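You operate a simulated robot arm through the tools that you are given. There is no shell and no other tool. Be economical: measure what you need, move in short steps, check, and stop when the job is done.

You are at the controls of a simulated robot arm. One attempt, no reset.

TASK
Dust the block's top on the round plate and wax it from the tin with the blue knob.
Fine: use the white pad and put it back; the lid goes back on; the block stays on the plate.

It is judged by the outcome, as a careful person would: the job done as asked, and still so three seconds after it is handed in. It fails if anything else is knocked over, pushed out of place, dropped, spilled or broken. A push-on lid holds only when it is set on centred and level and pressed home; a screw cap is set on level and turned clockwise until tight.

THE ROBOT
A 6-joint arm with a two-finger parallel gripper, fixed in place. Base frame: the origin is at the foot of the arm, x ahead of it, y to its left, z up; the work surface is at about z = 0. Lengths are in m, angles in rad, forces in N, time in s.
With the tool pointing down near the work surface it reaches from about 0.14 to 0.58 m from the base axis. Its first joint turns from -1.152 to 1.152 rad. Payload 2.1 kg.
The tool frame sits at the grasp point between the pads (the TCP): z along the fingers, y along the line on which they close. The tips reach 0.03 m beyond it. The gripper opens to 0.094 m. The fingers are 0.028 m wide and 0.01 m thick; the gripper's body (0.05 by 0.096 m) begins 0.055 m behind the TCP.
Orientation is that of the tool frame in the base frame, as a unit quaternion [x, y, z, w]. With the fingers straight down and closing along the base's y, the tool's x points along the base's -x, its y along +y and its z along -z.

THE INTERFACE
- The arm moves only by the tool step_arm. Its argument "motion" is a list of rows, each a list of 7 numbers: the turn, a rotation vector about the base's x, y, z in units of 8 degrees (1.0 is 8 degrees), then the shift along the base's x, y, z in units of 25 mm (1.0 is 25 mm), then the gripper command, from -1 (shut) to 1 (fully open), values between in proportion. In form: [[wx, wy, wz, x, y, z, jaw], ...]. A call has 1 to 12 rows; each row shifts and turns the commanded pose from where the row before left it. A call with a number of a shift or a turn outside -1 to 1 is refused whole. Each row takes 0.2 s and may step no farther than 0.05 m and 0.15 rad from the row before; otherwise, or with a gripper value out of range, the whole call is refused. A pose out of reach is approached as far as the arm can. The call stops where the force on the tool passes 40 N (or 10 N more than at its start, if that is more) or the arm is blocked; 0.2 s more then pass. Each finger travels about 0.072 m/s and halts on what it meets, pressing with about 23 N; the grip force reading is that of the motor and also rises with nothing between the fingers. The clock runs only during rows and for 0.2 s after the last one: add rows that do not move to give the fingers time. It gives the time, the measured TCP pose, the force on the tool (base axes), the opening and the grip force at its end, in the units of the frame above (readings bear some noise), with the torque about the TCP (base axes, N m) and any sound that the robot's microphone picked up.
- Cameras (640 x 400 px; columns grow to the right, rows downward): "scene" is fixed at [0.0681, -0.3826, 0.4844]; the picture's right is [0.64, -0.77, 0.00], its down [-0.42, -0.36, -0.83] and it looks along [0.64, 0.54, -0.55] (base axes); focal length 214 px, centre (320, 200). "wrist" rides on the gripper at [0.076, 0.014, -0.103] in the tool frame; the picture's right is [-0.18, 0.98, 0.00], its down [-0.75, -0.14, -0.64] and it looks along [-0.63, -0.12, 0.77] (tool axes); focal length 243 px, centre (320, 200). There is no depth. A picture from a camera that has moved, and an enlarged one, comes with that camera's place and axes in the base frame and with its lens.
- snapshot(camera): a new picture of that camera. No time passes.
- close_up(camera, box): a new picture of the part [left, top, right, bottom] of that camera's present view, enlarged. No time passes.
- close_job(): hands the job in; it is judged then, once.

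Go step by step. Nothing tells you positions but the pictures and the camera data: compare them with the known pose of the tool, close in by small moves and look again before you grip or let go. The budget is 120 turns and 64 pictures, counting those below and the enlarged ones. Unless the task says otherwise, let go and move clear before handing in, and close with one line.

The tools are called after "Call:" as name(argument=value, ...) on one line, values as JSON. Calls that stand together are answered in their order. step_arm: Moves the arm, as the interface text tells. Its arguments: {"type":"object","properties":{"motion":{"type":"array","items":{"type":"array","items":{"type":"number"}}}},"required":["motion"]} The other tools are called the same way: snapshot (camera) takes a picture; close_up (camera, box) takes an enlarged picture of a part of a camera's view; close_job () hands the job in.

At the start:

```text
clock: 0.0
tcp_pos: [0.2577, -0.1476, 0.3485]
ee_rot: [-0.001, 1.0, 0.0, 0.0]
force: [0.1, 0.0, 0.5]
ft_torque: [-0.05, -0.03, 0.01]
finger_gap: 0.0939
gripper_force: 0.1
```

scene: 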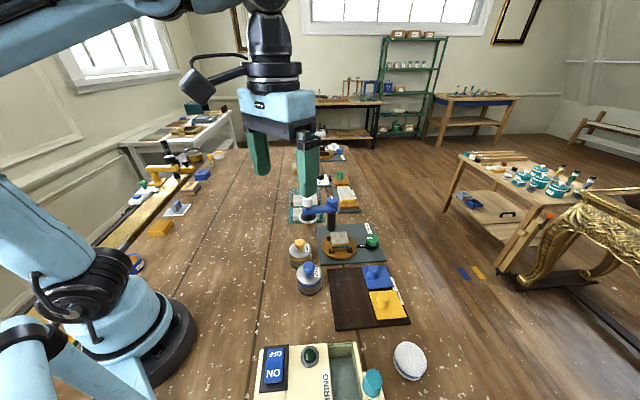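
wrist: 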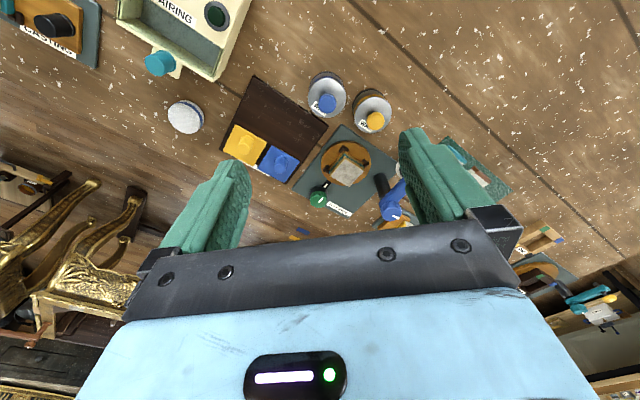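

I see a block on a round plate, two tins (blue and yellow knobs), blue and yellow pads on a dark board, and a white oval pad on the bench. I'll zoom in on these first.

Call:
close_up(camera="scene", box=[240, 180, 440, 390])

Call:
close_up(camera="wrist", box=[140, 50, 440, 240])

```text
1.90 times, centred on (340, 285) of scene
camera zoom: at [0.0681, -0.3826, 0.4844], right [0.64, -0.77, 0.0], down [-0.42, -0.36, -0.83], along [0.64, 0.54, -0.55], focal length 408 px, centre (282, 38)
```

zoom: 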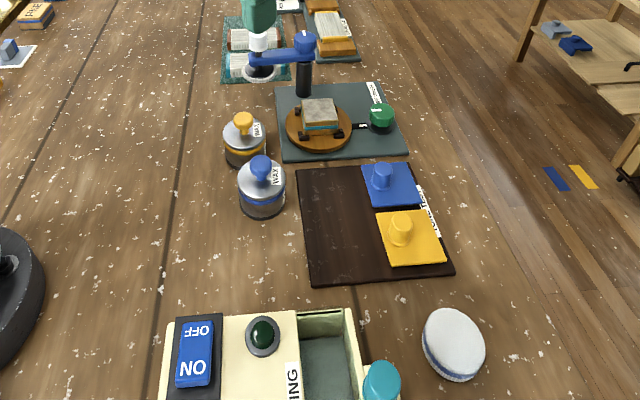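

```text
2.11 times, centred on (290, 145) of wrist
camera zoom: at [0.1835, -0.1335, 0.4507], right [0.18, 0.98, 0.0], down [0.75, -0.14, 0.64], along [0.63, -0.12, -0.77], focal length 511 px, centre (383, 316)
```

zoom: 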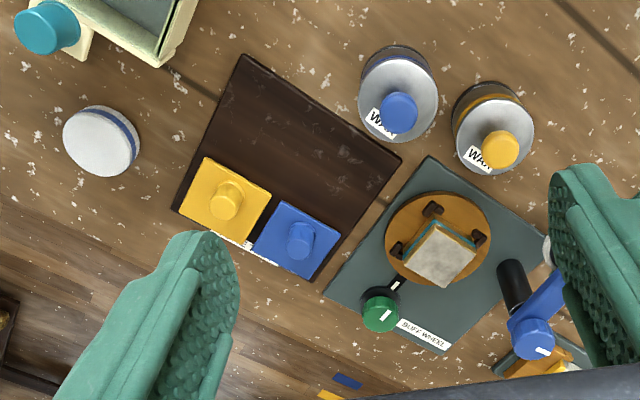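

Rough positions so far: blue tin at about (0.305, -0.15), block at about (0.45, -0.13), white pad at about (0.303, -0.403). Next I'll zoom in on the block, the tins, the blue arm and the box.

Call:
close_up(camera="wrist", box=[300, 120, 420, 230])

Call:
close_up(camera="scene", box=[280, 190, 400, 300])

Call:
close_up(camera="scene", box=[240, 330, 440, 400])

Call:
close_up(camera="wrist", box=[120, 0, 320, 200])

```text
3.64 times, centred on (360, 175) of wrist
camera zoom: at [0.1835, -0.1335, 0.4507], right [0.18, 0.98, 0.0], down [0.75, -0.14, 0.64], along [0.63, -0.12, -0.77], focal length 882 px, centre (174, 291)
```

zoom: 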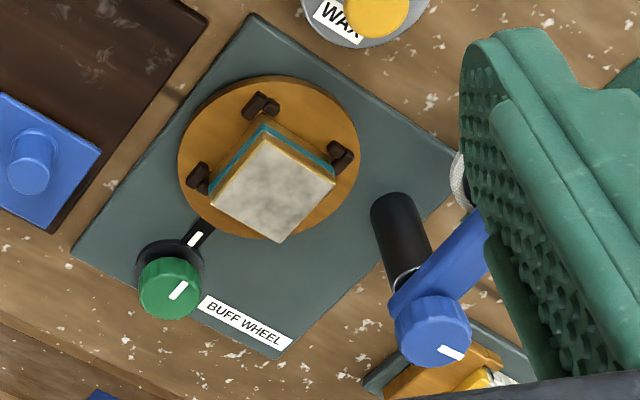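

```text
3.64 times, centred on (340, 245) of scene
camera zoom: at [0.0681, -0.3826, 0.4844], right [0.64, -0.77, 0.0], down [-0.42, -0.36, -0.83], along [0.64, 0.54, -0.55], focal length 780 px, centre (247, 36)
```

zoom: 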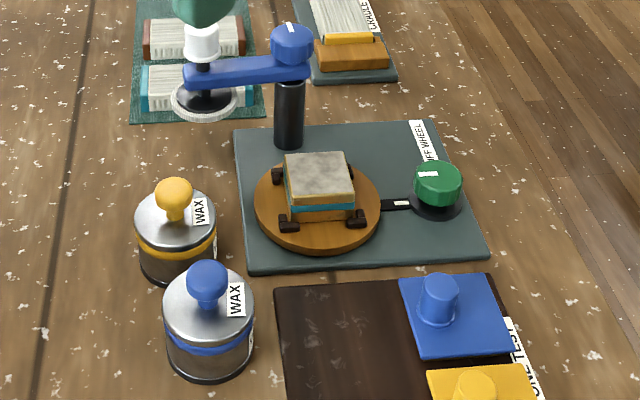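

```text
3.20 times, centred on (340, 365) of scene
camera zoom: at [0.0681, -0.3826, 0.4844], right [0.64, -0.77, 0.0], down [-0.42, -0.36, -0.83], along [0.64, 0.54, -0.55], focal length 686 px, centre (256, -328)
```

zoom: 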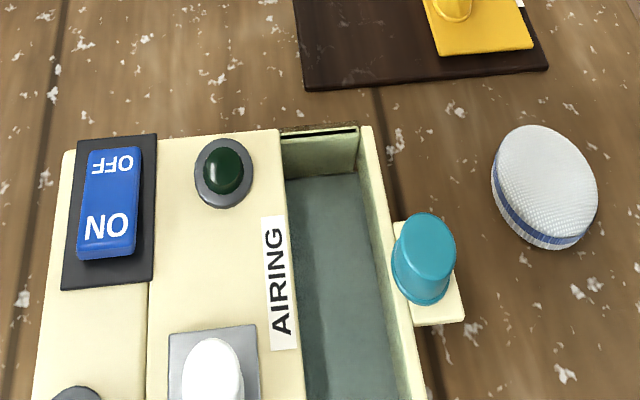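

```text
2.00 times, centred on (220, 100) of wrist
camera zoom: at [0.1835, -0.1335, 0.4507], right [0.18, 0.98, 0.0], down [0.75, -0.14, 0.64], along [0.63, -0.12, -0.77], focal length 485 px, centre (520, 400)
```

zoom: 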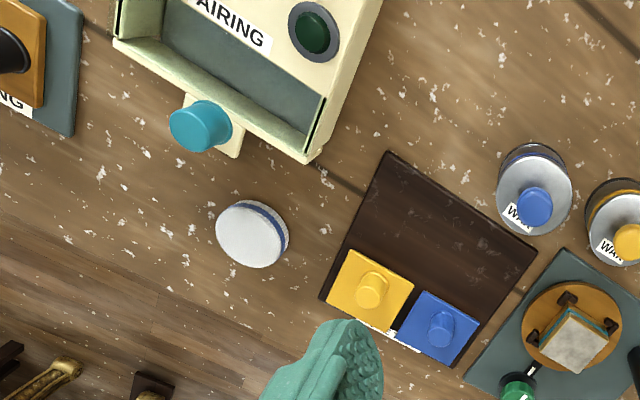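

The station by the block is a buff wheel with a swing arm and a green speed knob, which the task doesn't need. The loose white puck with the blue band is the white pad. I'll lower the wrist to get better fixes on the tins and block.

Call:
step_arm(motion=[[0, 0, 0, -0.4, 0, -0.87, 1], [0, 0, 0, -0.4, 0, -0.87, 1], [0, 0, 0, -0.4, 0, -0.87, 1], [0, 0, 0, -0.4, 0, -0.87, 1], [0, 0, 0, -0.4, 0, -0.87, 1], [0, 0, 0, -0.4, 0, -0.87, 1]])

Call:
snapshot(camera="wrist")

```text
clock: 1.4
tcp_pos: [0.1996, -0.1466, 0.2146]
ee_rot: [-0.001, 1.0, -0.001, -0.001]
force: [-0.2, 0.5, 0.3]
ft_torque: [0.03, -0.03, -0.01]
finger_gap: 0.0939
gripper_force: 0.1
```

```text
55 pictures are left
camera wrist: at [0.1251, -0.133, 0.3168], right [0.18, 0.98, 0.0], down [0.75, -0.14, 0.64], along [0.63, -0.12, -0.77], focal length 243 px, centre (320, 200)
```

wrist: 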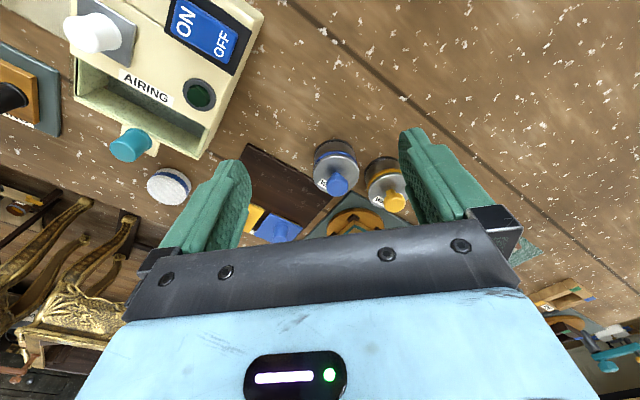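

The blue-knobbed tin is now near the middle of the wrist view. I'll zoom in on both tins to fix the knob and tin axis.

Call:
close_up(camera="wrist", box=[300, 125, 420, 225])

Call:
close_up(camera="scene", box=[275, 225, 345, 305])

```text
4.00 times, centred on (360, 175) of wrist
camera zoom: at [0.1251, -0.133, 0.3168], right [0.18, 0.98, 0.0], down [0.75, -0.14, 0.64], along [0.63, -0.12, -0.77], focal length 970 px, centre (160, 300)
```

zoom: 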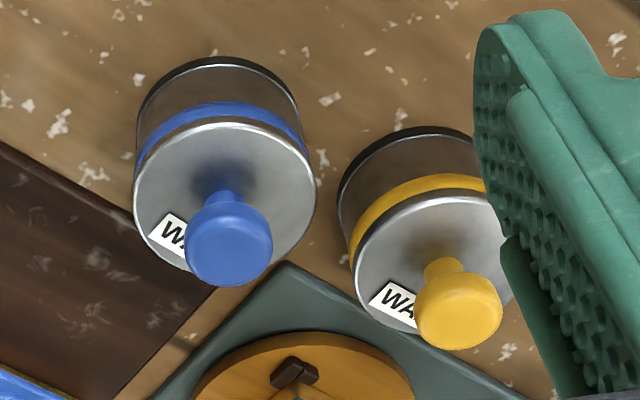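

```text
5.00 times, centred on (310, 265) of scene
camera zoom: at [0.0681, -0.3826, 0.4844], right [0.64, -0.77, 0.0], down [-0.42, -0.36, -0.83], along [0.64, 0.54, -0.55], focal length 1072 px, centre (370, -125)
```

zoom: 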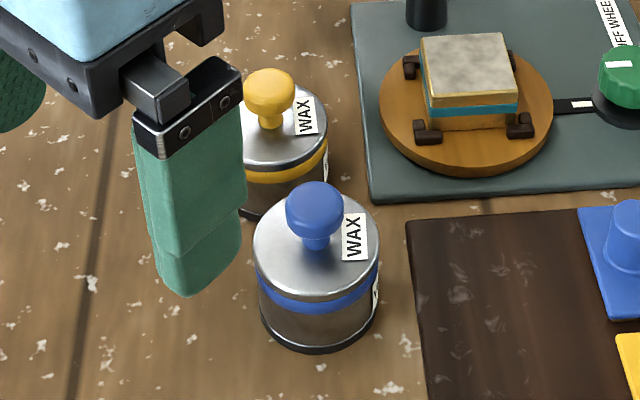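

Refined fix: blue tin centre (0.309, -0.145), lid top about z 0.041, mushroom knob centred near z 0.069. I'll go above it and check the alignment.

Call:
step_arm(motion=[[0, 0, 0, 0.9, 0, -0.2, 0.1], [0, 0, 0, 0.9, 0, -0.6, 0.1], [0, 0, 0, 0.9, 0, -0.6, 0.1], [0, 0, 0, 0.9, 0, -0.8, 0.1], [0, 0, 0, 0.78, 0.06, -0.8, 0.1], [0, 0, 0, 0, 0, -0.6, 0.1], [0, 0, 0, 0, 0, 0, 0.1]])

Call:
close_up(camera="scene", box=[260, 210, 370, 310])

Call:
snapshot(camera="wrist")

```text
clock: 3.0
tcp_pos: [0.3069, -0.146, 0.1282]
ee_rot: [0.0, 1.0, 0.0, 0.0]
force: [-0.6, -0.2, 0.3]
ft_torque: [-0.03, -0.01, 0.01]
finger_gap: 0.0516
gripper_force: 0.1
```

```text
4.00 times, centred on (315, 260) of scene
camera zoom: at [0.0681, -0.3826, 0.4844], right [0.64, -0.77, 0.0], down [-0.42, -0.36, -0.83], along [0.64, 0.54, -0.55], focal length 858 px, centre (340, -40)
```

zoom: 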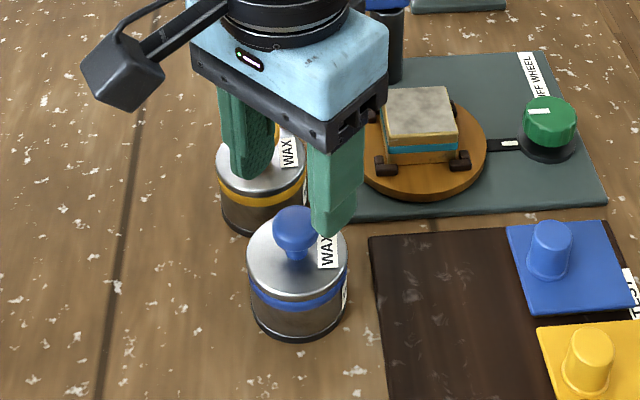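

```text
51 pictures are left
camera wrist: at [0.2319, -0.131, 0.2309], right [0.18, 0.98, 0.0], down [0.75, -0.14, 0.64], along [0.63, -0.12, -0.77], focal length 243 px, centre (320, 200)
```

wrist: 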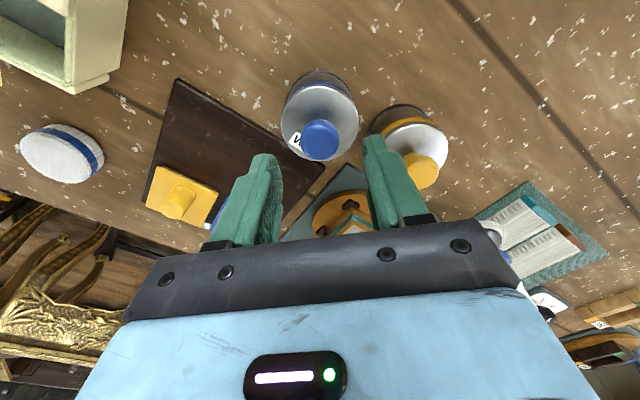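

The knob sits at (0.308, -0.144), right under the tool. I'll descend to grip the bulb with the fingertips just above the lid.

Call:
step_arm(motion=[[0, 0, 0, 0.06, 0.06, -0.7, 0.1], [0, 0, 0, 0, 0, -0.7, 0.1], [0, 0, 0, 0, 0, -0.6, 0.1], [0, 0, 0, 0, 0, 0, 0.1]])

Call:
close_up(camera="scene", box=[280, 230, 360, 300])

```text
clock: 3.9
tcp_pos: [0.3104, -0.1457, 0.0808]
ee_rot: [0.0, 1.0, 0.0, -0.001]
force: [0.2, 0.4, 13.9]
ft_torque: [0.0, 0.04, 0.02]
finger_gap: 0.0519
gripper_force: 0.0
stopped in row 4: the force on the tool passed its limit at 50 N (the readings are from after the stop); the commanded pose is now the measured one
```

```text
5.71 times, centred on (320, 265) of scene
camera zoom: at [0.0681, -0.3826, 0.4845], right [0.64, -0.77, 0.0], down [-0.42, -0.36, -0.83], along [0.64, 0.54, -0.55], focal length 1226 px, centre (320, -171)
```

zoom: 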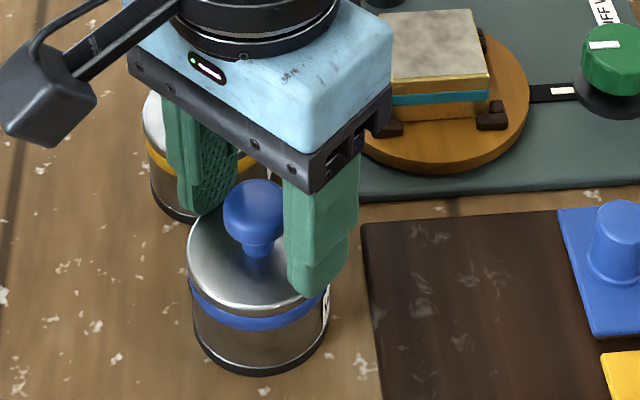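

The fingertips touched the lid lightly, so the lid top is about z 0.05. I'll back up 4 mm and close on the knob.

Call:
step_arm(motion=[[0, 0, 0, 0, 0, 0.16, 0.1], [0, 0, 0, 0, 0, 0, -1], [0, 0, 0, 0, 0, 0, -1], [0, 0, 0, 0, 0, 0, -1], [0, 0, 0, 0, 0, 0, -1]])

Call:
close_up(camera="scene", box=[280, 230, 360, 300])

```text
clock: 5.1
tcp_pos: [0.3103, -0.1448, 0.0848]
ee_rot: [0.001, 1.0, 0.0, -0.001]
force: [0.2, 0.2, -0.1]
ft_torque: [0.01, -0.01, 0.01]
finger_gap: 0.0263
gripper_force: 23.3
heard: snap
```

```text
5.71 times, centred on (320, 265) of scene
camera zoom: at [0.0681, -0.3826, 0.4844], right [0.64, -0.77, 0.0], down [-0.42, -0.36, -0.83], along [0.64, 0.54, -0.55], focal length 1226 px, centre (320, -171)
```

zoom: 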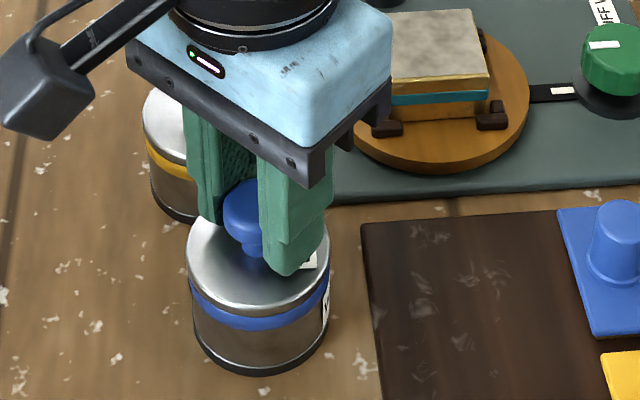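

The knob is gripped, and a snap was heard. I'll lift slowly and check whether the lid comes off alone.

Call:
step_arm(motion=[[0, 0, 0, 0, 0, 0.2, -1], [0, 0, 0, 0, 0, 0.3, -1], [0, 0, 0, 0, 0, 0.5, -1], [0, 0, 0, 0, 0, 0, -1]])

Call:
close_up(camera="scene", box=[280, 230, 360, 300])

```text
clock: 6.1
tcp_pos: [0.3095, -0.1457, 0.1089]
ee_rot: [0.0, 1.0, 0.0, -0.001]
force: [0.2, 1.2, -0.5]
ft_torque: [-0.01, -0.04, -0.03]
finger_gap: 0.0259
gripper_force: 23.4
```

```text
5.71 times, centred on (320, 265) of scene
camera zoom: at [0.0681, -0.3826, 0.4844], right [0.64, -0.77, 0.0], down [-0.42, -0.36, -0.83], along [0.64, 0.54, -0.55], focal length 1226 px, centre (320, -171)
```

zoom: 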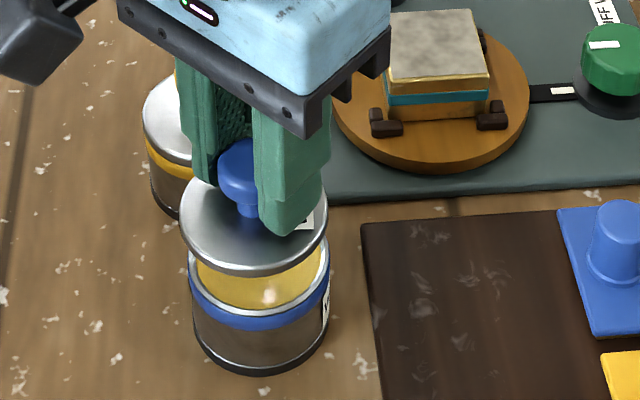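

The lid is off and hanging level, and yellow wax shows in the tin. I'll carry the lid to clear bench at about (0.21, -0.07).

Call:
step_arm(motion=[[0, 0, 0, 0, 0, 1, -1], [0, 0, 0, -0.5, 0, 1, -1], [0, 0, 0, -1, 0.5, 0, -1], [0, 0, 0, -1, 0.8, 0, -1], [0, 0, 0, -1, 0.9, 0, -1], [0, 0, 0, -0.5, 0.8, 0, -1], [0, 0, 0, 0, 0, -1, -1], [0, 0, 0, 0, 0, -1, -1], [0, 0, 0, 0, 0, -1, -1], [0, 0, 0, 0, 0, -0.8, -1], [0, 0, 0, 0, 0, 0, -1]])

Call:
close_up(camera="scene", box=[160, 200, 360, 320])

```text
clock: 8.5
tcp_pos: [0.2131, -0.0727, 0.0629]
ee_rot: [-0.001, 1.0, 0.0, -0.002]
force: [0.7, 0.7, -0.6]
ft_torque: [0.01, 0.0, 0.04]
finger_gap: 0.0258
gripper_force: 22.9
```

```text
3.20 times, centred on (260, 260) of scene
camera zoom: at [0.0681, -0.3826, 0.4844], right [0.64, -0.77, 0.0], down [-0.42, -0.36, -0.83], along [0.64, 0.54, -0.55], focal length 686 px, centre (512, 8)
```

zoom: 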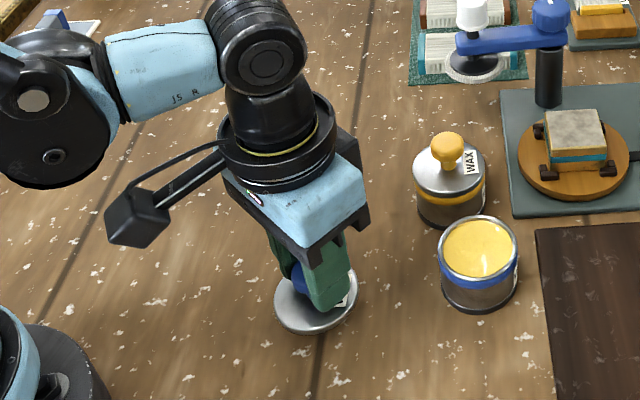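

The lid is hovering over clear bench. I'll lower it in small steps until it touches.

Call:
step_arm(motion=[[0, 0, 0, 0, 0, -0.3, -1], [0, 0, 0, 0, 0, -0.2, -1], [0, 0, 0, 0, 0, -0.15, -1], [0, 0, 0, 0, 0, -0.1, -1], [0, 0, 0, 0, 0, 0, -1]])

```text
clock: 9.7
tcp_pos: [0.2124, -0.0726, 0.0453]
ee_rot: [0.0, 1.0, 0.001, -0.001]
force: [0.1, -0.1, -0.1]
ft_torque: [-0.03, 0.04, -0.02]
finger_gap: 0.0257
gripper_force: 22.9
```

Call:
step_arm(motion=[[0, 0, 0, 0, 0, -0.08, -1], [0, 0, 0, 0, 0, -0.08, -1], [0, 0, 0, 0, 0, 0, -1]])

Call:
close_up(camera="scene", box=[230, 270, 290, 315])

```text
clock: 10.5
tcp_pos: [0.2122, -0.0713, 0.0429]
ee_rot: [0.0, 1.0, 0.0, -0.001]
force: [0.2, 0.3, 0.4]
ft_torque: [0.02, -0.01, -0.02]
finger_gap: 0.0257
gripper_force: 23.0
```

```text
8.89 times, centred on (260, 292) of scene
camera zoom: at [0.0681, -0.3826, 0.4844], right [0.64, -0.77, 0.0], down [-0.42, -0.36, -0.83], along [0.64, 0.54, -0.55], focal length 1906 px, centre (853, -622)
```

zoom: 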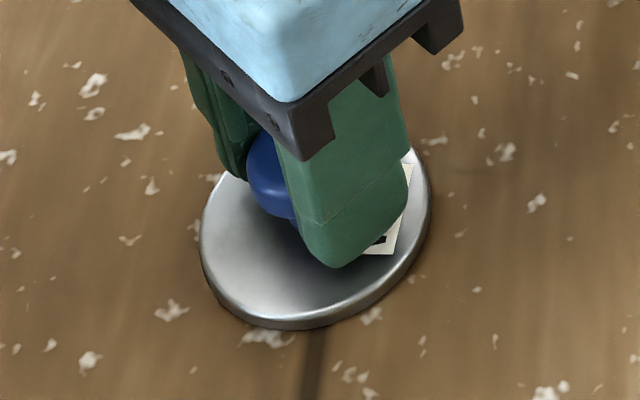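

The lid is close to contact, so I'll continue by millimetres.

Call:
step_arm(motion=[[0, 0, 0, 0, 0, -0.06, -1], [0, 0, 0, 0, 0, -0.06, -1], [0, 0, 0, 0, 0, 0, -1]])

```text
clock: 11.3
tcp_pos: [0.2101, -0.0706, 0.0373]
ee_rot: [0.0, 1.0, 0.0, 0.0]
force: [2.7, 1.0, 24.3]
ft_torque: [0.01, -0.02, 0.06]
finger_gap: 0.0256
gripper_force: 22.7
```

The lid is on the bench. I'll ease off, open and rise.

Call:
step_arm(motion=[[0, 0, 0, 0, 0, 0.04, -1], [0, 0, 0, 0, 0, 0, -0.3], [0, 0, 0, 0, 0, 0, 0.1], [0, 0, 0, 0, 0, 0, 0.1], [0, 0, 0, 0, 0, 0.5, 0.1], [0, 0, 0, 0, 0, 1, 0.1], [0, 0, 0, 0, 0, 1, 0.1], [0, 0, 0, 0, 0, 1, 0.1], [0, 0, 0, 0, 0, 1, 1], [0, 0, 0, 0, 0, 1, 1], [0, 0, 0, 0, 0, 0.8, 1]])

Call:
close_up(camera="scene", box=[220, 240, 340, 320])

```text
clock: 13.7
tcp_pos: [0.2125, -0.073, 0.1956]
ee_rot: [0.0, 1.0, 0.0, -0.001]
force: [-0.3, 1.6, -0.9]
ft_torque: [-0.02, 0.01, 0.0]
finger_gap: 0.094
gripper_force: 0.0
```

```text
5.00 times, centred on (280, 280) of scene
camera zoom: at [0.0681, -0.3826, 0.4844], right [0.64, -0.77, 0.0], down [-0.42, -0.36, -0.83], along [0.64, 0.54, -0.55], focal length 1072 px, centre (520, -200)
```

zoom: 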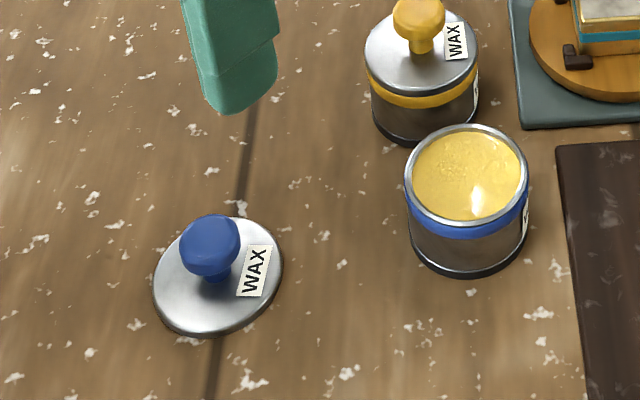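

The lid rests cleanly beside the tin, at about (0.210, -0.072). Next I'll go to a viewpoint for the white pad.

Call:
step_arm(motion=[[0, 0, 0, 0, -1, 0, 1], [0, 0, 0, 0, -1, 0, 1], [0, 0, 0, 0, -1, 0, 1], [0, 0, 0, 0.2, -1, 0, 1], [0, 0, 0, 0.2, -1, 0, 1], [0, 0, 0, 0.2, -1, 0, 1], [0, 0, 0, 0.2, -1, 0, 1], [0, 0, 0, 0.2, -1, 0, 1], [0, 0, 0, 0, -1, 0, 1], [0, 0, 0, 0, -1, 0, 1], [0, 0, 0, 0, -1, 0, 1], [0, 0, 0, 0, -1, 0, 1]])

Call:
snapshot(camera="wrist")

```text
clock: 16.3
tcp_pos: [0.2364, -0.3733, 0.1986]
ee_rot: [0.0, 1.0, 0.0, -0.001]
force: [0.6, 0.4, 0.2]
ft_torque: [0.03, 0.0, -0.02]
finger_gap: 0.0941
gripper_force: 0.1
```

```text
44 pictures are left
camera wrist: at [0.1603, -0.3576, 0.3006], right [0.18, 0.98, 0.0], down [0.75, -0.14, 0.64], along [0.63, -0.12, -0.77], focal length 243 px, centre (320, 200)
```

wrist: 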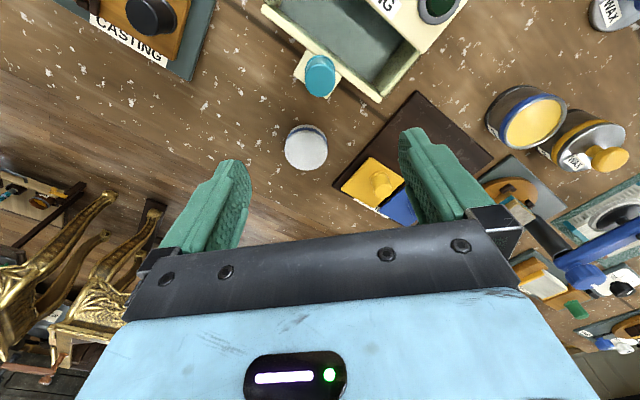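

The white pad is in clear view and looks smaller than the tin mouth. I'll zoom in to size and locate it.

Call:
close_up(camera="wrist", box=[260, 110, 360, 190])

Call:
close_up(camera="scene", box=[350, 310, 450, 400])

```text
5.00 times, centred on (310, 150) of wrist
camera zoom: at [0.1603, -0.3576, 0.3006], right [0.18, 0.98, 0.0], down [0.75, -0.14, 0.64], along [0.63, -0.12, -0.77], focal length 1213 px, centre (370, 450)
```

zoom: 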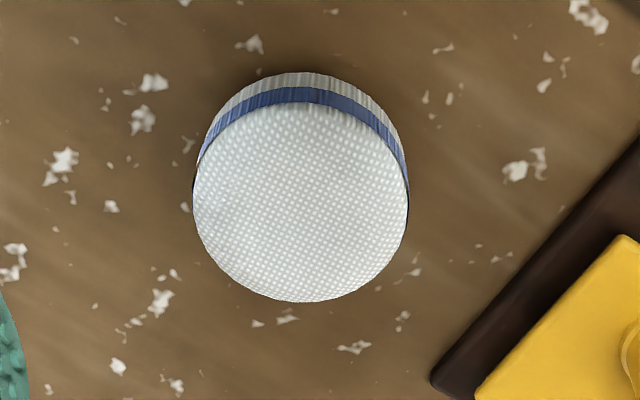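

```text
4.44 times, centred on (400, 355) of scene
camera zoom: at [0.0681, -0.3826, 0.4844], right [0.64, -0.77, 0.0], down [-0.42, -0.36, -0.83], along [0.64, 0.54, -0.55], focal length 953 px, centre (-36, -489)
```

zoom: 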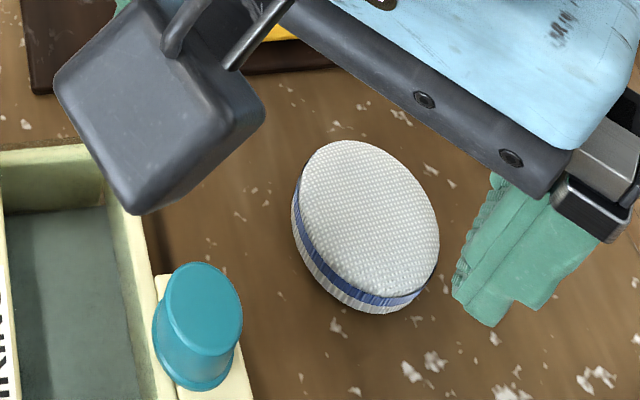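

The white pad is centred at about (0.304, -0.402), roughly 55 mm across and 22 mm thick. I'll go above it, then grip only its upper half so the lower face stays free for dipping.

Call:
step_arm(motion=[[0, 0, 0, 0.9, -0.4, -0.3, 1], [0, 0, 0, 0.9, -0.4, -0.6, 1], [0, 0, 0, 0.9, -0.4, -1, 1], [0, 0, 0, 0, 0, -1, 1], [0, 0, 0, 0, 0, -1, 1], [0, 0, 0, 0, 0, 0, 1]])

Call:
close_up(camera="scene", box=[350, 310, 450, 400])

Call:
close_up(camera="wrist", box=[220, 50, 440, 230])

```text
clock: 17.7
tcp_pos: [0.303, -0.4014, 0.0998]
ee_rot: [0.0, 1.0, 0.0, -0.001]
force: [0.1, 0.4, -0.8]
ft_torque: [0.0, 0.01, 0.01]
finger_gap: 0.0938
gripper_force: 0.0
```

```text
4.44 times, centred on (400, 355) of scene
camera zoom: at [0.0681, -0.3826, 0.4844], right [0.64, -0.77, 0.0], down [-0.42, -0.36, -0.83], along [0.64, 0.54, -0.55], focal length 953 px, centre (-36, -489)
```

zoom: 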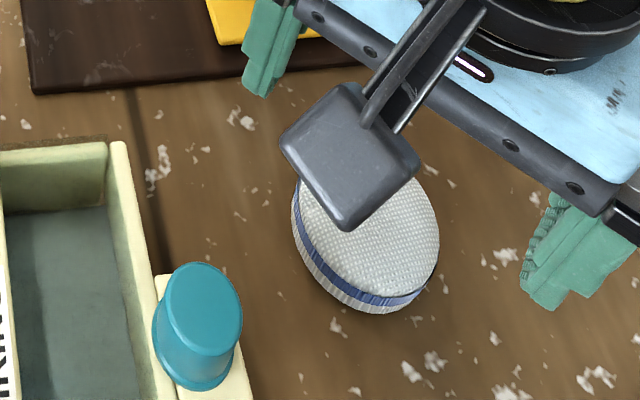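

```text
2.22 times, centred on (330, 140) of wrist
camera zoom: at [0.2275, -0.3871, 0.2017], right [0.18, 0.98, 0.0], down [0.75, -0.14, 0.64], along [0.63, -0.12, -0.77], focal length 539 px, centre (298, 333)
```

zoom: 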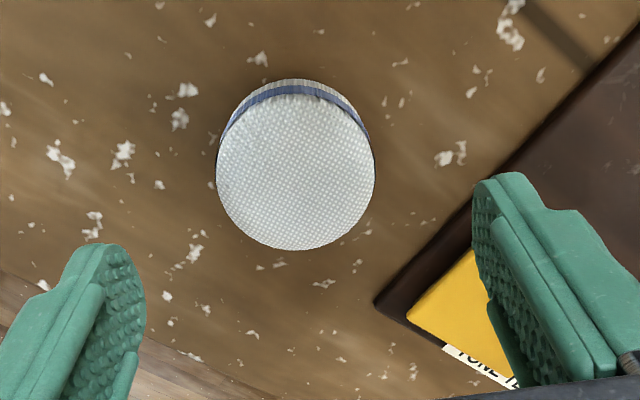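

The pad is centred under the gripper. I'll descend to z about 0.040 and close.

Call:
step_arm(motion=[[0, 0, 0, 0, 0, -0.8, 1], [0, 0, 0, 0, 0, -0.8, 1], [0, 0, 0, 0, 0, -0.78, 1], [0, 0, 0, 0, 0, 0, 1], [0, 0, 0, 0, 0, 0, 0.3], [0, 0, 0, 0, 0, 0, -1], [0, 0, 0, 0, 0, 0, -1], [0, 0, 0, 0, 0, 0, -1]])

Call:
close_up(camera="scene", box=[350, 310, 450, 400])

```text
clock: 19.5
tcp_pos: [0.3043, -0.4016, 0.0395]
ee_rot: [0.0, 1.0, 0.0, -0.001]
force: [-0.3, -0.1, 0.2]
ft_torque: [0.01, 0.05, 0.02]
finger_gap: 0.0515
gripper_force: 22.8
```

```text
4.44 times, centred on (400, 355) of scene
camera zoom: at [0.0681, -0.3826, 0.4844], right [0.64, -0.77, 0.0], down [-0.42, -0.36, -0.83], along [0.64, 0.54, -0.55], focal length 953 px, centre (-36, -489)
```

zoom: 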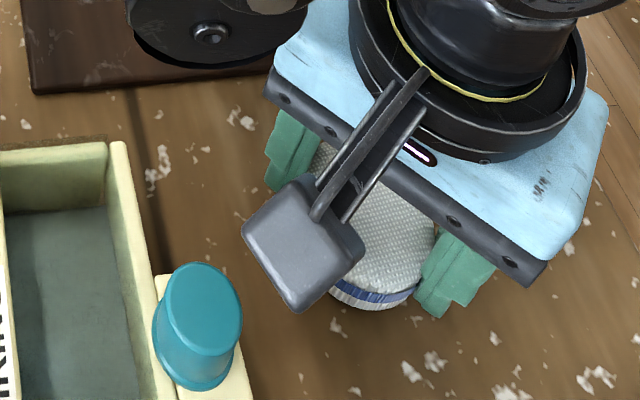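

The pad is held with a 51 mm gap. I'll lift it and carry it towards the block at about (0.456, -0.129).

Call:
step_arm(motion=[[0, 0, 0, 0, 0, 0.5, -1], [0, 0, 0, 0, 0, 1, -1], [0, 0, 0, 0, 0, 1, -1], [0, 0, 0, 0, 0, 1, -1], [0, 0, 0, 0, 0, 1, -1], [0, 0, 0, 0, 0, 0.5, -1]])

Call:
snapshot(camera="scene")

Call:
step_arm(motion=[[0, 0, 0, 0.4, 1, 0, -1], [0, 0, 0, 0.4, 1, 0, -1], [0, 0, 0, 0.4, 1, 0, -1], [0, 0, 0, 0.4, 1, 0, -1], [0, 0, 0, 0.4, 1, 0, -1], [0, 0, 0, 0.4, 1, 0, -1], [0, 0, 0, 0.4, 1, 0, -1], [0, 0, 0, 0.4, 1, 0, -1], [0, 0, 0, 0.4, 1, 0, -1], [0, 0, 0, 0, 0, 0, -1]])

Call:
snapshot(camera="wrist")

```text
clock: 20.9
tcp_pos: [0.3032, -0.4002, 0.1645]
ee_rot: [0.0, 1.0, 0.0, 0.0]
force: [1.1, 0.1, -1.1]
ft_torque: [-0.02, -0.03, 0.01]
finger_gap: 0.0515
gripper_force: 23.2
```

```text
38 pictures are left
```

scene: 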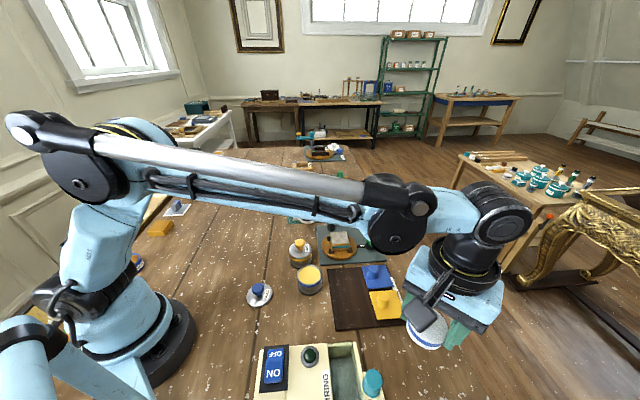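

```text
clock: 23.1
tcp_pos: [0.3929, -0.1761, 0.1665]
ee_rot: [-0.001, 1.0, 0.0, -0.001]
force: [0.0, -1.1, -0.8]
ft_torque: [-0.01, 0.0, -0.01]
finger_gap: 0.0516
gripper_force: 22.6
```

```text
37 pictures are left
camera wrist: at [0.3177, -0.1622, 0.2682], right [0.18, 0.98, 0.0], down [0.75, -0.14, 0.64], along [0.63, -0.12, -0.77], focal length 243 px, centre (320, 200)
```

wrist: 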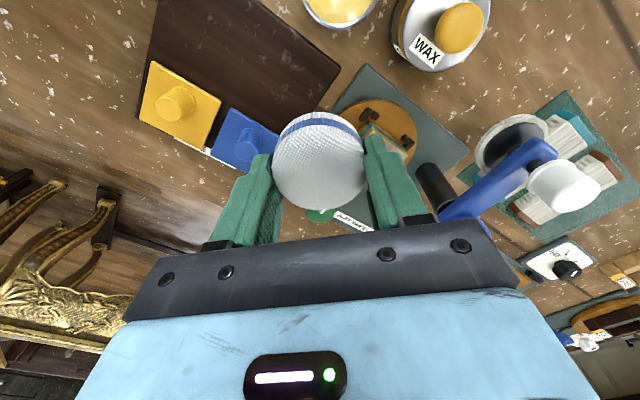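

The pad is held well and the block is just ahead. I'll go above the block at z about 0.13 and check from the scene camera.

Call:
step_arm(motion=[[0, 0, 0, 0.85, 0.63, -0.3, -1], [0, 0, 0, 0.85, 0.63, -0.5, -1], [0, 0, 0, 0.82, 0.62, -0.6, -1], [0, 0, 0, 0, 0, 0, -1]])

Call:
close_up(camera="scene", box=[290, 190, 400, 275])

Call:
close_up(camera="wrist", box=[240, 60, 480, 250])

```text
clock: 24.1
tcp_pos: [0.4564, -0.1284, 0.1302]
ee_rot: [0.0, 1.0, 0.001, -0.001]
force: [0.4, -1.3, -0.1]
ft_torque: [0.0, 0.0, -0.02]
finger_gap: 0.0514
gripper_force: 22.9
```

```text
4.71 times, centred on (345, 232) of scene
camera zoom: at [0.0682, -0.3826, 0.4844], right [0.64, -0.77, 0.0], down [-0.42, -0.36, -0.83], along [0.64, 0.54, -0.55], focal length 1009 px, centre (202, 47)
```

zoom: 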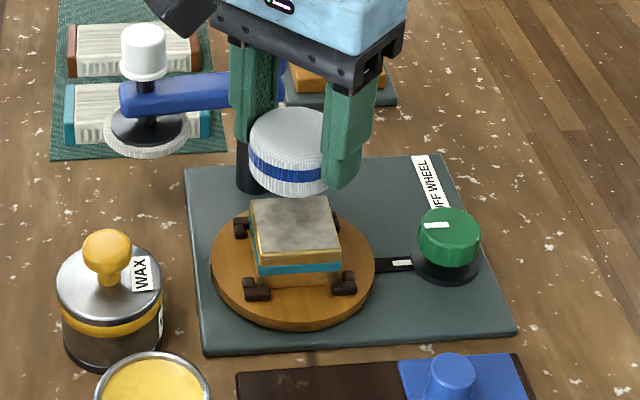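

```text
2.11 times, centred on (360, 155) of wrist
camera zoom: at [0.3816, -0.1133, 0.2313], right [0.18, 0.98, 0.0], down [0.75, -0.14, 0.64], along [0.63, -0.12, -0.77], focal length 511 px, centre (236, 295)
```

zoom: 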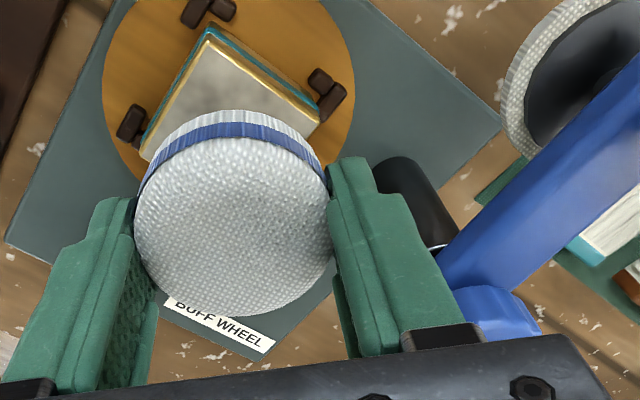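

The block top is centred at about (0.457, -0.130), with corners pointing along ±x and ±y. I'll lower the pad gently until it touches.

Call:
step_arm(motion=[[0, 0, 0, 0, -0.04, -0.6, -1], [0, 0, 0, 0, 0, -0.5, -1], [0, 0, 0, 0, 0, -0.3, -1], [0, 0, 0, 0, 0, -0.1, -1], [0, 0, 0, 0, 0, 0, -1]])

```text
clock: 25.3
tcp_pos: [0.4552, -0.1294, 0.092]
ee_rot: [0.0, 1.0, 0.0, -0.001]
force: [0.2, -0.1, -0.3]
ft_torque: [-0.04, -0.02, 0.04]
finger_gap: 0.0514
gripper_force: 22.4
```

Call:
step_arm(motion=[[0, 0, 0, 0, 0, -0.1, -1], [0, 0, 0, 0, 0, -0.08, -1], [0, 0, 0, 0, 0, 0, -1]])

Call:
close_up(camera="scene", box=[310, 200, 380, 260])

```text
clock: 26.1
tcp_pos: [0.4566, -0.1299, 0.0882]
ee_rot: [0.0, 1.0, 0.0, -0.001]
force: [-2.6, -0.1, 29.2]
ft_torque: [0.0, 0.13, 0.01]
finger_gap: 0.0515
gripper_force: 23.2
```

```text
6.67 times, centred on (345, 230) of scene
camera zoom: at [0.068, -0.3826, 0.4845], right [0.64, -0.77, 0.0], down [-0.42, -0.36, -0.83], along [0.64, 0.54, -0.55], focal length 1430 px, centre (153, 0)
```

zoom: 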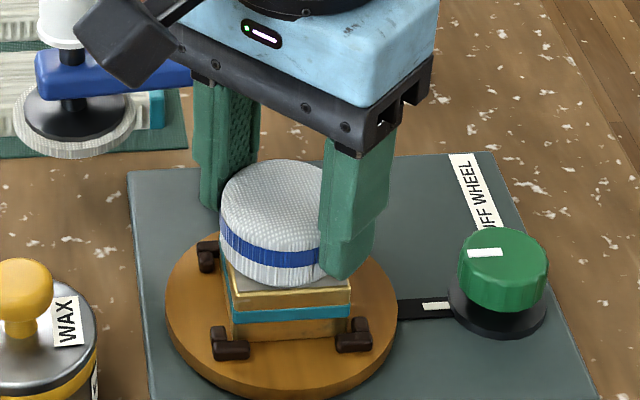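

There's contact at about 29 N. I'll ease the force and wipe with small strokes along x and y.

Call:
step_arm(motion=[[0, 0, 0, 0, 0, 0.05, -1], [0, 0, 0, 0.35, 0, 0, -1], [0, 0, 0, -0.35, 0, 0, -1], [0, 0, 0, -0.35, 0, 0, -1], [0, 0, 0, 0.35, 0, 0, -1], [0, 0, 0, 0, 0.3, 0, -1], [0, 0, 0, 0, -0.3, 0, -1], [0, 0, 0, 0, -0.4, 0, -1], [0, 0, 0, 0, 0.4, 0, -1], [0, 0, 0, 0, 0, 0, -1]])

```text
clock: 28.3
tcp_pos: [0.4572, -0.129, 0.0898]
ee_rot: [0.0, 1.0, 0.001, -0.002]
force: [0.4, 0.5, 0.3]
ft_torque: [0.01, 0.02, -0.02]
finger_gap: 0.0516
gripper_force: 23.1
```

The contact was light, so I'll press a little more and repeat the wipe.

Call:
step_arm(motion=[[0, 0, 0, 0, 0, -0.03, -1], [0, 0, 0, 0.35, 0, 0, -1], [0, 0, 0, -0.35, 0, 0, -1], [0, 0, 0, -0.35, 0, 0, -1], [0, 0, 0, 0.35, 0, 0, -1], [0, 0, 0, 0, 0.3, 0, -1], [0, 0, 0, 0, -0.3, 0, -1], [0, 0, 0, 0, -0.4, 0, -1], [0, 0, 0, 0, 0.4, 0, -1], [0, 0, 0, 0, 0, 0, -1]])

```text
clock: 30.5
tcp_pos: [0.457, -0.1315, 0.0886]
ee_rot: [0.0, 1.0, -0.002, -0.001]
force: [-0.2, -16.3, 33.4]
ft_torque: [-0.6, 0.02, -0.01]
finger_gap: 0.0515
gripper_force: 23.2
```

That pass had firm contact. I'll lift and inspect the block top.

Call:
step_arm(motion=[[0, 0, 0, 0, 0, 0.5, -1], [0, 0, 0, 0, 0, 1, -1], [0, 0, 0, 0, 0, 1, -1], [0, 0, 0, -0.8, -0.5, 0.5, -1], [0, 0, 0, 0, 0, 0, -1]])

Call:
close_up(camera="scene", box=[300, 190, 390, 265])

```text
clock: 31.7
tcp_pos: [0.4382, -0.1429, 0.1624]
ee_rot: [0.0, 1.0, 0.0, -0.001]
force: [0.4, 0.5, -0.7]
ft_torque: [0.0, -0.03, -0.02]
finger_gap: 0.0517
gripper_force: 22.7
```

```text
5.33 times, centred on (345, 228) of scene
camera zoom: at [0.0681, -0.3826, 0.4844], right [0.64, -0.77, 0.0], down [-0.42, -0.36, -0.83], along [0.64, 0.54, -0.55], focal length 1144 px, centre (187, 53)
```

zoom: 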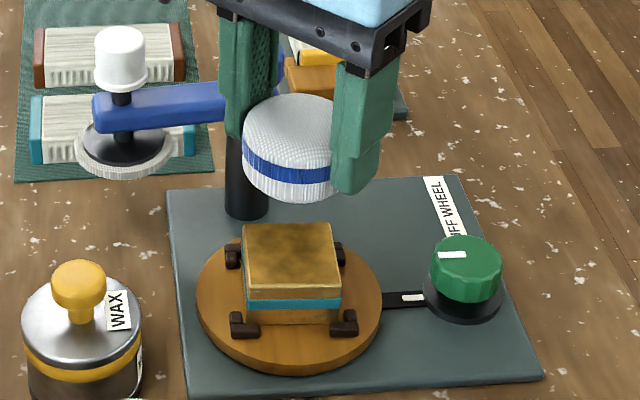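

The grey has gone from most of the top, leaving wood colour with a mottled centre. I'll look closer.

Call:
close_up(camera="scene", box=[325, 215, 365, 250])

```text
11.43 times, centred on (345, 232) of scene
camera zoom: at [0.0681, -0.3826, 0.4844], right [0.64, -0.77, 0.0], down [-0.42, -0.36, -0.83], along [0.64, 0.54, -0.55], focal length 2451 px, centre (34, -171)
```

zoom: 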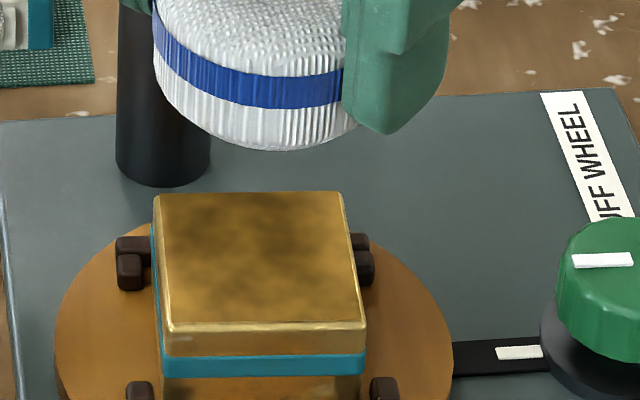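

The dust is gone and the top shows clean, dull wood or metal. Now I'll take the pad over the open tin at (0.310, -0.145).

Call:
step_arm(motion=[[0, 0, 0, -1, 0, 0, -1], [0, 0, 0, -1, 0, 0, -1], [0, 0, 0, -1, 0, 0, -1], [0, 0, 0, -1, 0, 0, -1], [0, 0, 0, -1, -0.08, -0.4, -1], [0, 0, 0, -0.13, 0, -0.7, -1], [0, 0, 0, 0, 0, -0.8, -1], [0, 0, 0, 0, 0, 0, -1]])

Call:
close_up(camera="scene", box=[270, 220, 360, 300])

Call:
close_up(camera="wrist", box=[240, 60, 420, 220])

```text
clock: 33.5
tcp_pos: [0.3097, -0.1431, 0.1172]
ee_rot: [0.0, 1.0, 0.0, -0.001]
force: [0.6, -0.2, 0.2]
ft_torque: [-0.04, 0.01, 0.02]
finger_gap: 0.0514
gripper_force: 23.4
```

```text
5.00 times, centred on (315, 260) of scene
camera zoom: at [0.0681, -0.3826, 0.4844], right [0.64, -0.77, 0.0], down [-0.42, -0.36, -0.83], along [0.64, 0.54, -0.55], focal length 1072 px, centre (345, -100)
```

zoom: 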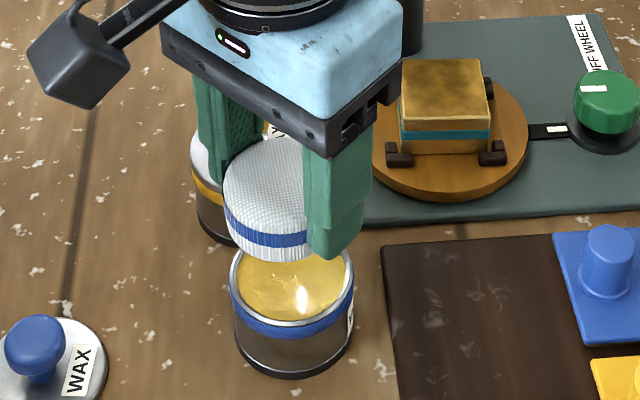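

```text
2.50 times, centred on (330, 140) of wrist
camera zoom: at [0.2342, -0.1283, 0.2182], right [0.18, 0.98, 0.0], down [0.75, -0.14, 0.64], along [0.63, -0.12, -0.77], focal length 606 px, centre (295, 350)
```

zoom: 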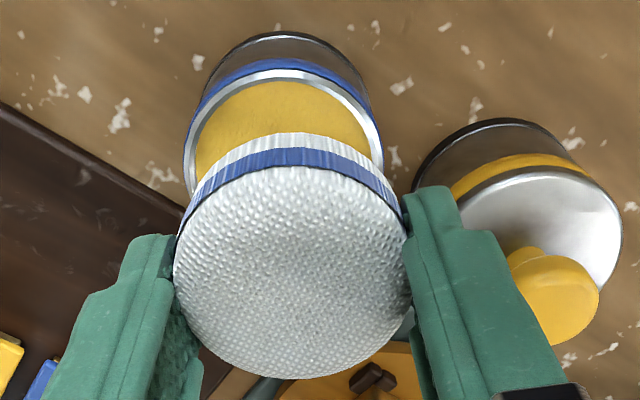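

The pad is above the tin mouth, which I put at about (0.307, -0.1455). I'll nudge over and lower gently to the wax.

Call:
step_arm(motion=[[0, 0, 0, -0.08, -0.09, -0.5, -1], [0, 0, 0, 0, 0, -0.5, -1], [0, 0, 0, 0, 0, -0.15, -1], [0, 0, 0, 0, 0, -0.08, -1], [0, 0, 0, 0, 0, 0, -1]])

Call:
close_up(camera="scene", box=[280, 230, 350, 300])

```text
clock: 34.7
tcp_pos: [0.3084, -0.1447, 0.0844]
ee_rot: [0.0, 1.0, 0.0, -0.001]
force: [0.1, -0.1, -0.8]
ft_torque: [0.0, 0.0, 0.02]
finger_gap: 0.0513
gripper_force: 23.8
```

```text
5.71 times, centred on (315, 265) of scene
camera zoom: at [0.0681, -0.3826, 0.4844], right [0.64, -0.77, 0.0], down [-0.42, -0.36, -0.83], along [0.64, 0.54, -0.55], focal length 1226 px, centre (349, -171)
```

zoom: 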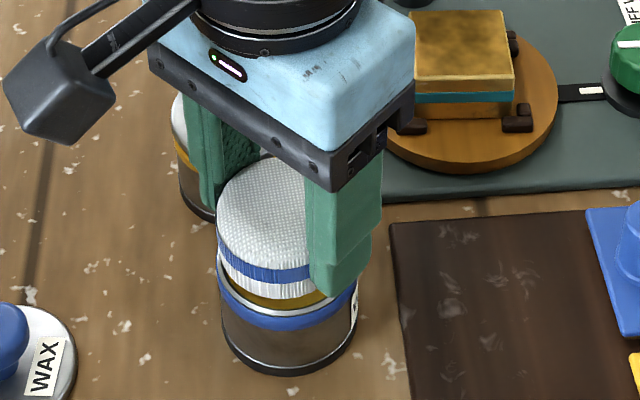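

There's no contact yet, and the pad looks about 1.5 mm off centre. I'll correct that and keep lowering.

Call:
step_arm(motion=[[0, 0, 0, 0.03, -0.05, -0.06, -1], [0, 0, 0, 0, 0, -0.06, -1], [0, 0, 0, 0, 0, 0, -1]])

Call:
close_up(camera="scene", box=[290, 250, 340, 300])

```text
clock: 35.6
tcp_pos: [0.309, -0.147, 0.0823]
ee_rot: [0.0, 1.0, 0.001, -0.002]
force: [-0.2, 1.6, 11.5]
ft_torque: [-0.01, -0.15, 0.03]
finger_gap: 0.0515
gripper_force: 23.0
stopped in row 3: the force on the tool passed its limit at 41 N (the readings are from after the stop); the commanded pose is now the measured one
```

```text
8.00 times, centred on (315, 275) of scene
camera zoom: at [0.0681, -0.3826, 0.4845], right [0.64, -0.77, 0.0], down [-0.42, -0.36, -0.83], along [0.64, 0.54, -0.55], focal length 1716 px, centre (360, -400)
```

zoom: 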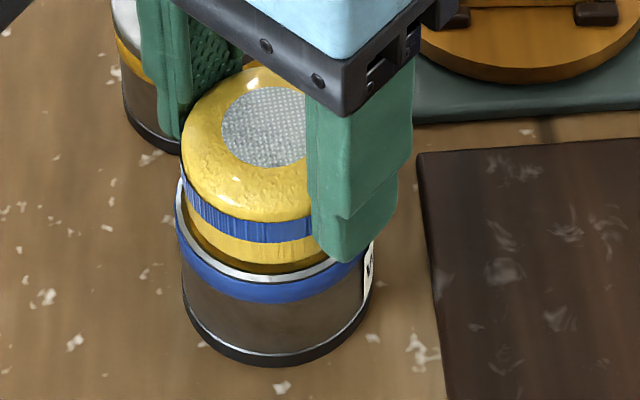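

The pad is now loaded with wax, as the yellow shows. I'll lift straight up and carry it to the block.

Call:
step_arm(motion=[[0, 0, 0, 0, 0, 0.3, -1], [0, 0, 0, 0, 0, 1, -1], [0, 0, 0, 0, 0, 1, -1], [0, 0, 0, 0, 0, 1, -1], [0, 0, 0, 1, 0.1, 0, -1], [0, 0, 0, 1, 0.1, 0, -1], [0, 0, 0, 1, 0.1, 0, -1], [0, 0, 0, 1, 0.1, 0, -1], [0, 0, 0, 1, 0.15, 0, -1], [0, 0, 0, 0.92, 0.15, -0.3, -1], [0, 0, 0, 0, 0, -1, -1], [0, 0, 0, 0, 0, 0, -1]])

Call:
close_up(camera="scene", box=[280, 190, 390, 290])

```text
clock: 38.2
tcp_pos: [0.4562, -0.1307, 0.1306]
ee_rot: [0.0, 1.0, 0.001, -0.001]
force: [0.8, 0.4, 0.1]
ft_torque: [0.02, 0.01, 0.02]
finger_gap: 0.0515
gripper_force: 22.9
```

```text
4.00 times, centred on (335, 240) of scene
camera zoom: at [0.0681, -0.3826, 0.4844], right [0.64, -0.77, 0.0], down [-0.42, -0.36, -0.83], along [0.64, 0.54, -0.55], focal length 858 px, centre (260, 40)
```

zoom: 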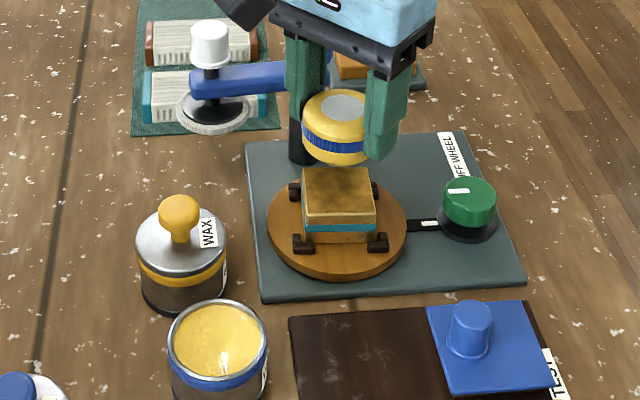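

The pad is above the block again. I'll descend to just above contact, then ease down and spread the wax.

Call:
step_arm(motion=[[0, 0, 0, 0, 0, -0.7, -1], [0, 0, 0, 0, 0, -0.5, -1], [0, 0, 0, 0, 0, -0.3, -1], [0, 0, 0, 0, 0, -0.1, -1], [0, 0, 0, 0, 0, 0, -1]])

```text
clock: 39.4
tcp_pos: [0.4559, -0.1294, 0.0922]
ee_rot: [0.0, 1.0, 0.001, -0.001]
force: [0.6, -0.1, -0.5]
ft_torque: [-0.02, 0.0, -0.03]
finger_gap: 0.0515
gripper_force: 23.2
```

Call:
step_arm(motion=[[0, 0, 0, 0, 0, -0.08, -1], [0, 0, 0, 0, 0, -0.05, -1], [0, 0, 0, 0, 0, 0, -1]])

```text
clock: 40.2
tcp_pos: [0.4569, -0.1294, 0.0883]
ee_rot: [0.0, 1.0, 0.001, -0.001]
force: [-0.4, 0.1, -0.5]
ft_torque: [0.0, 0.01, -0.02]
finger_gap: 0.0513
gripper_force: 22.8
```

Call:
step_arm(motion=[[0, 0, 0, 0, 0, -0.05, -1], [0, 0, 0, 0, 0, 0, -1]])

```text
clock: 40.8
tcp_pos: [0.4565, -0.1303, 0.0886]
ee_rot: [-0.001, 1.0, 0.001, -0.002]
force: [-3.1, 3.9, 25.1]
ft_torque: [0.13, 0.06, -0.01]
finger_gap: 0.0516
gripper_force: 23.9
```

Contact is about 25 N, which suits spreading. I'll make the same strokes along x and y.

Call:
step_arm(motion=[[0, 0, 0, 0.35, 0, 0, -1], [0, 0, 0, -0.35, 0, 0, -1], [0, 0, 0, -0.35, 0, 0, -1], [0, 0, 0, 0.35, 0, 0, -1], [0, 0, 0, 0, 0.3, 0, -1], [0, 0, 0, 0, -0.3, 0, -1], [0, 0, 0, 0, -0.4, 0, -1], [0, 0, 0, 0, 0.4, 0, -1], [0, 0, 0, 0, 0, 0, -1]])

Call:
step_arm(motion=[[0, 0, 0, 0, 0, 0.5, -1], [0, 0, 0, 0, 0, 1, -1], [0, 0, 0, 0, 0, 1, -1], [0, 0, 0, -0.8, -0.5, 0.5, -1], [0, 0, 0, 0, 0, 0, -1]])

Call:
close_up(camera="scene", box=[315, 200, 375, 255])

```text
clock: 42.8
tcp_pos: [0.4555, -0.13, 0.0889]
ee_rot: [0.0, 1.0, -0.001, -0.001]
force: [-0.5, -3.3, 7.4]
ft_torque: [-0.14, -0.05, 0.02]
finger_gap: 0.0516
gripper_force: 23.0
```

```text
clock: 44.0
tcp_pos: [0.4371, -0.142, 0.1639]
ee_rot: [0.0, 1.0, 0.001, -0.002]
force: [0.1, 0.1, -0.4]
ft_torque: [0.01, 0.01, 0.02]
finger_gap: 0.0516
gripper_force: 23.9
```

```text
7.27 times, centred on (345, 228) of scene
camera zoom: at [0.0681, -0.3826, 0.4844], right [0.64, -0.77, 0.0], down [-0.42, -0.36, -0.83], along [0.64, 0.54, -0.55], focal length 1560 px, centre (138, 0)
```

zoom: 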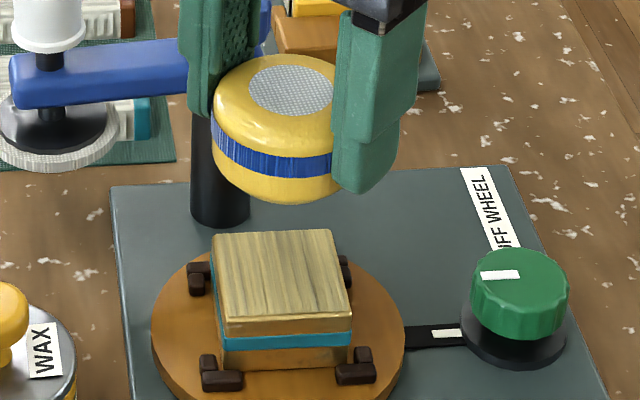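

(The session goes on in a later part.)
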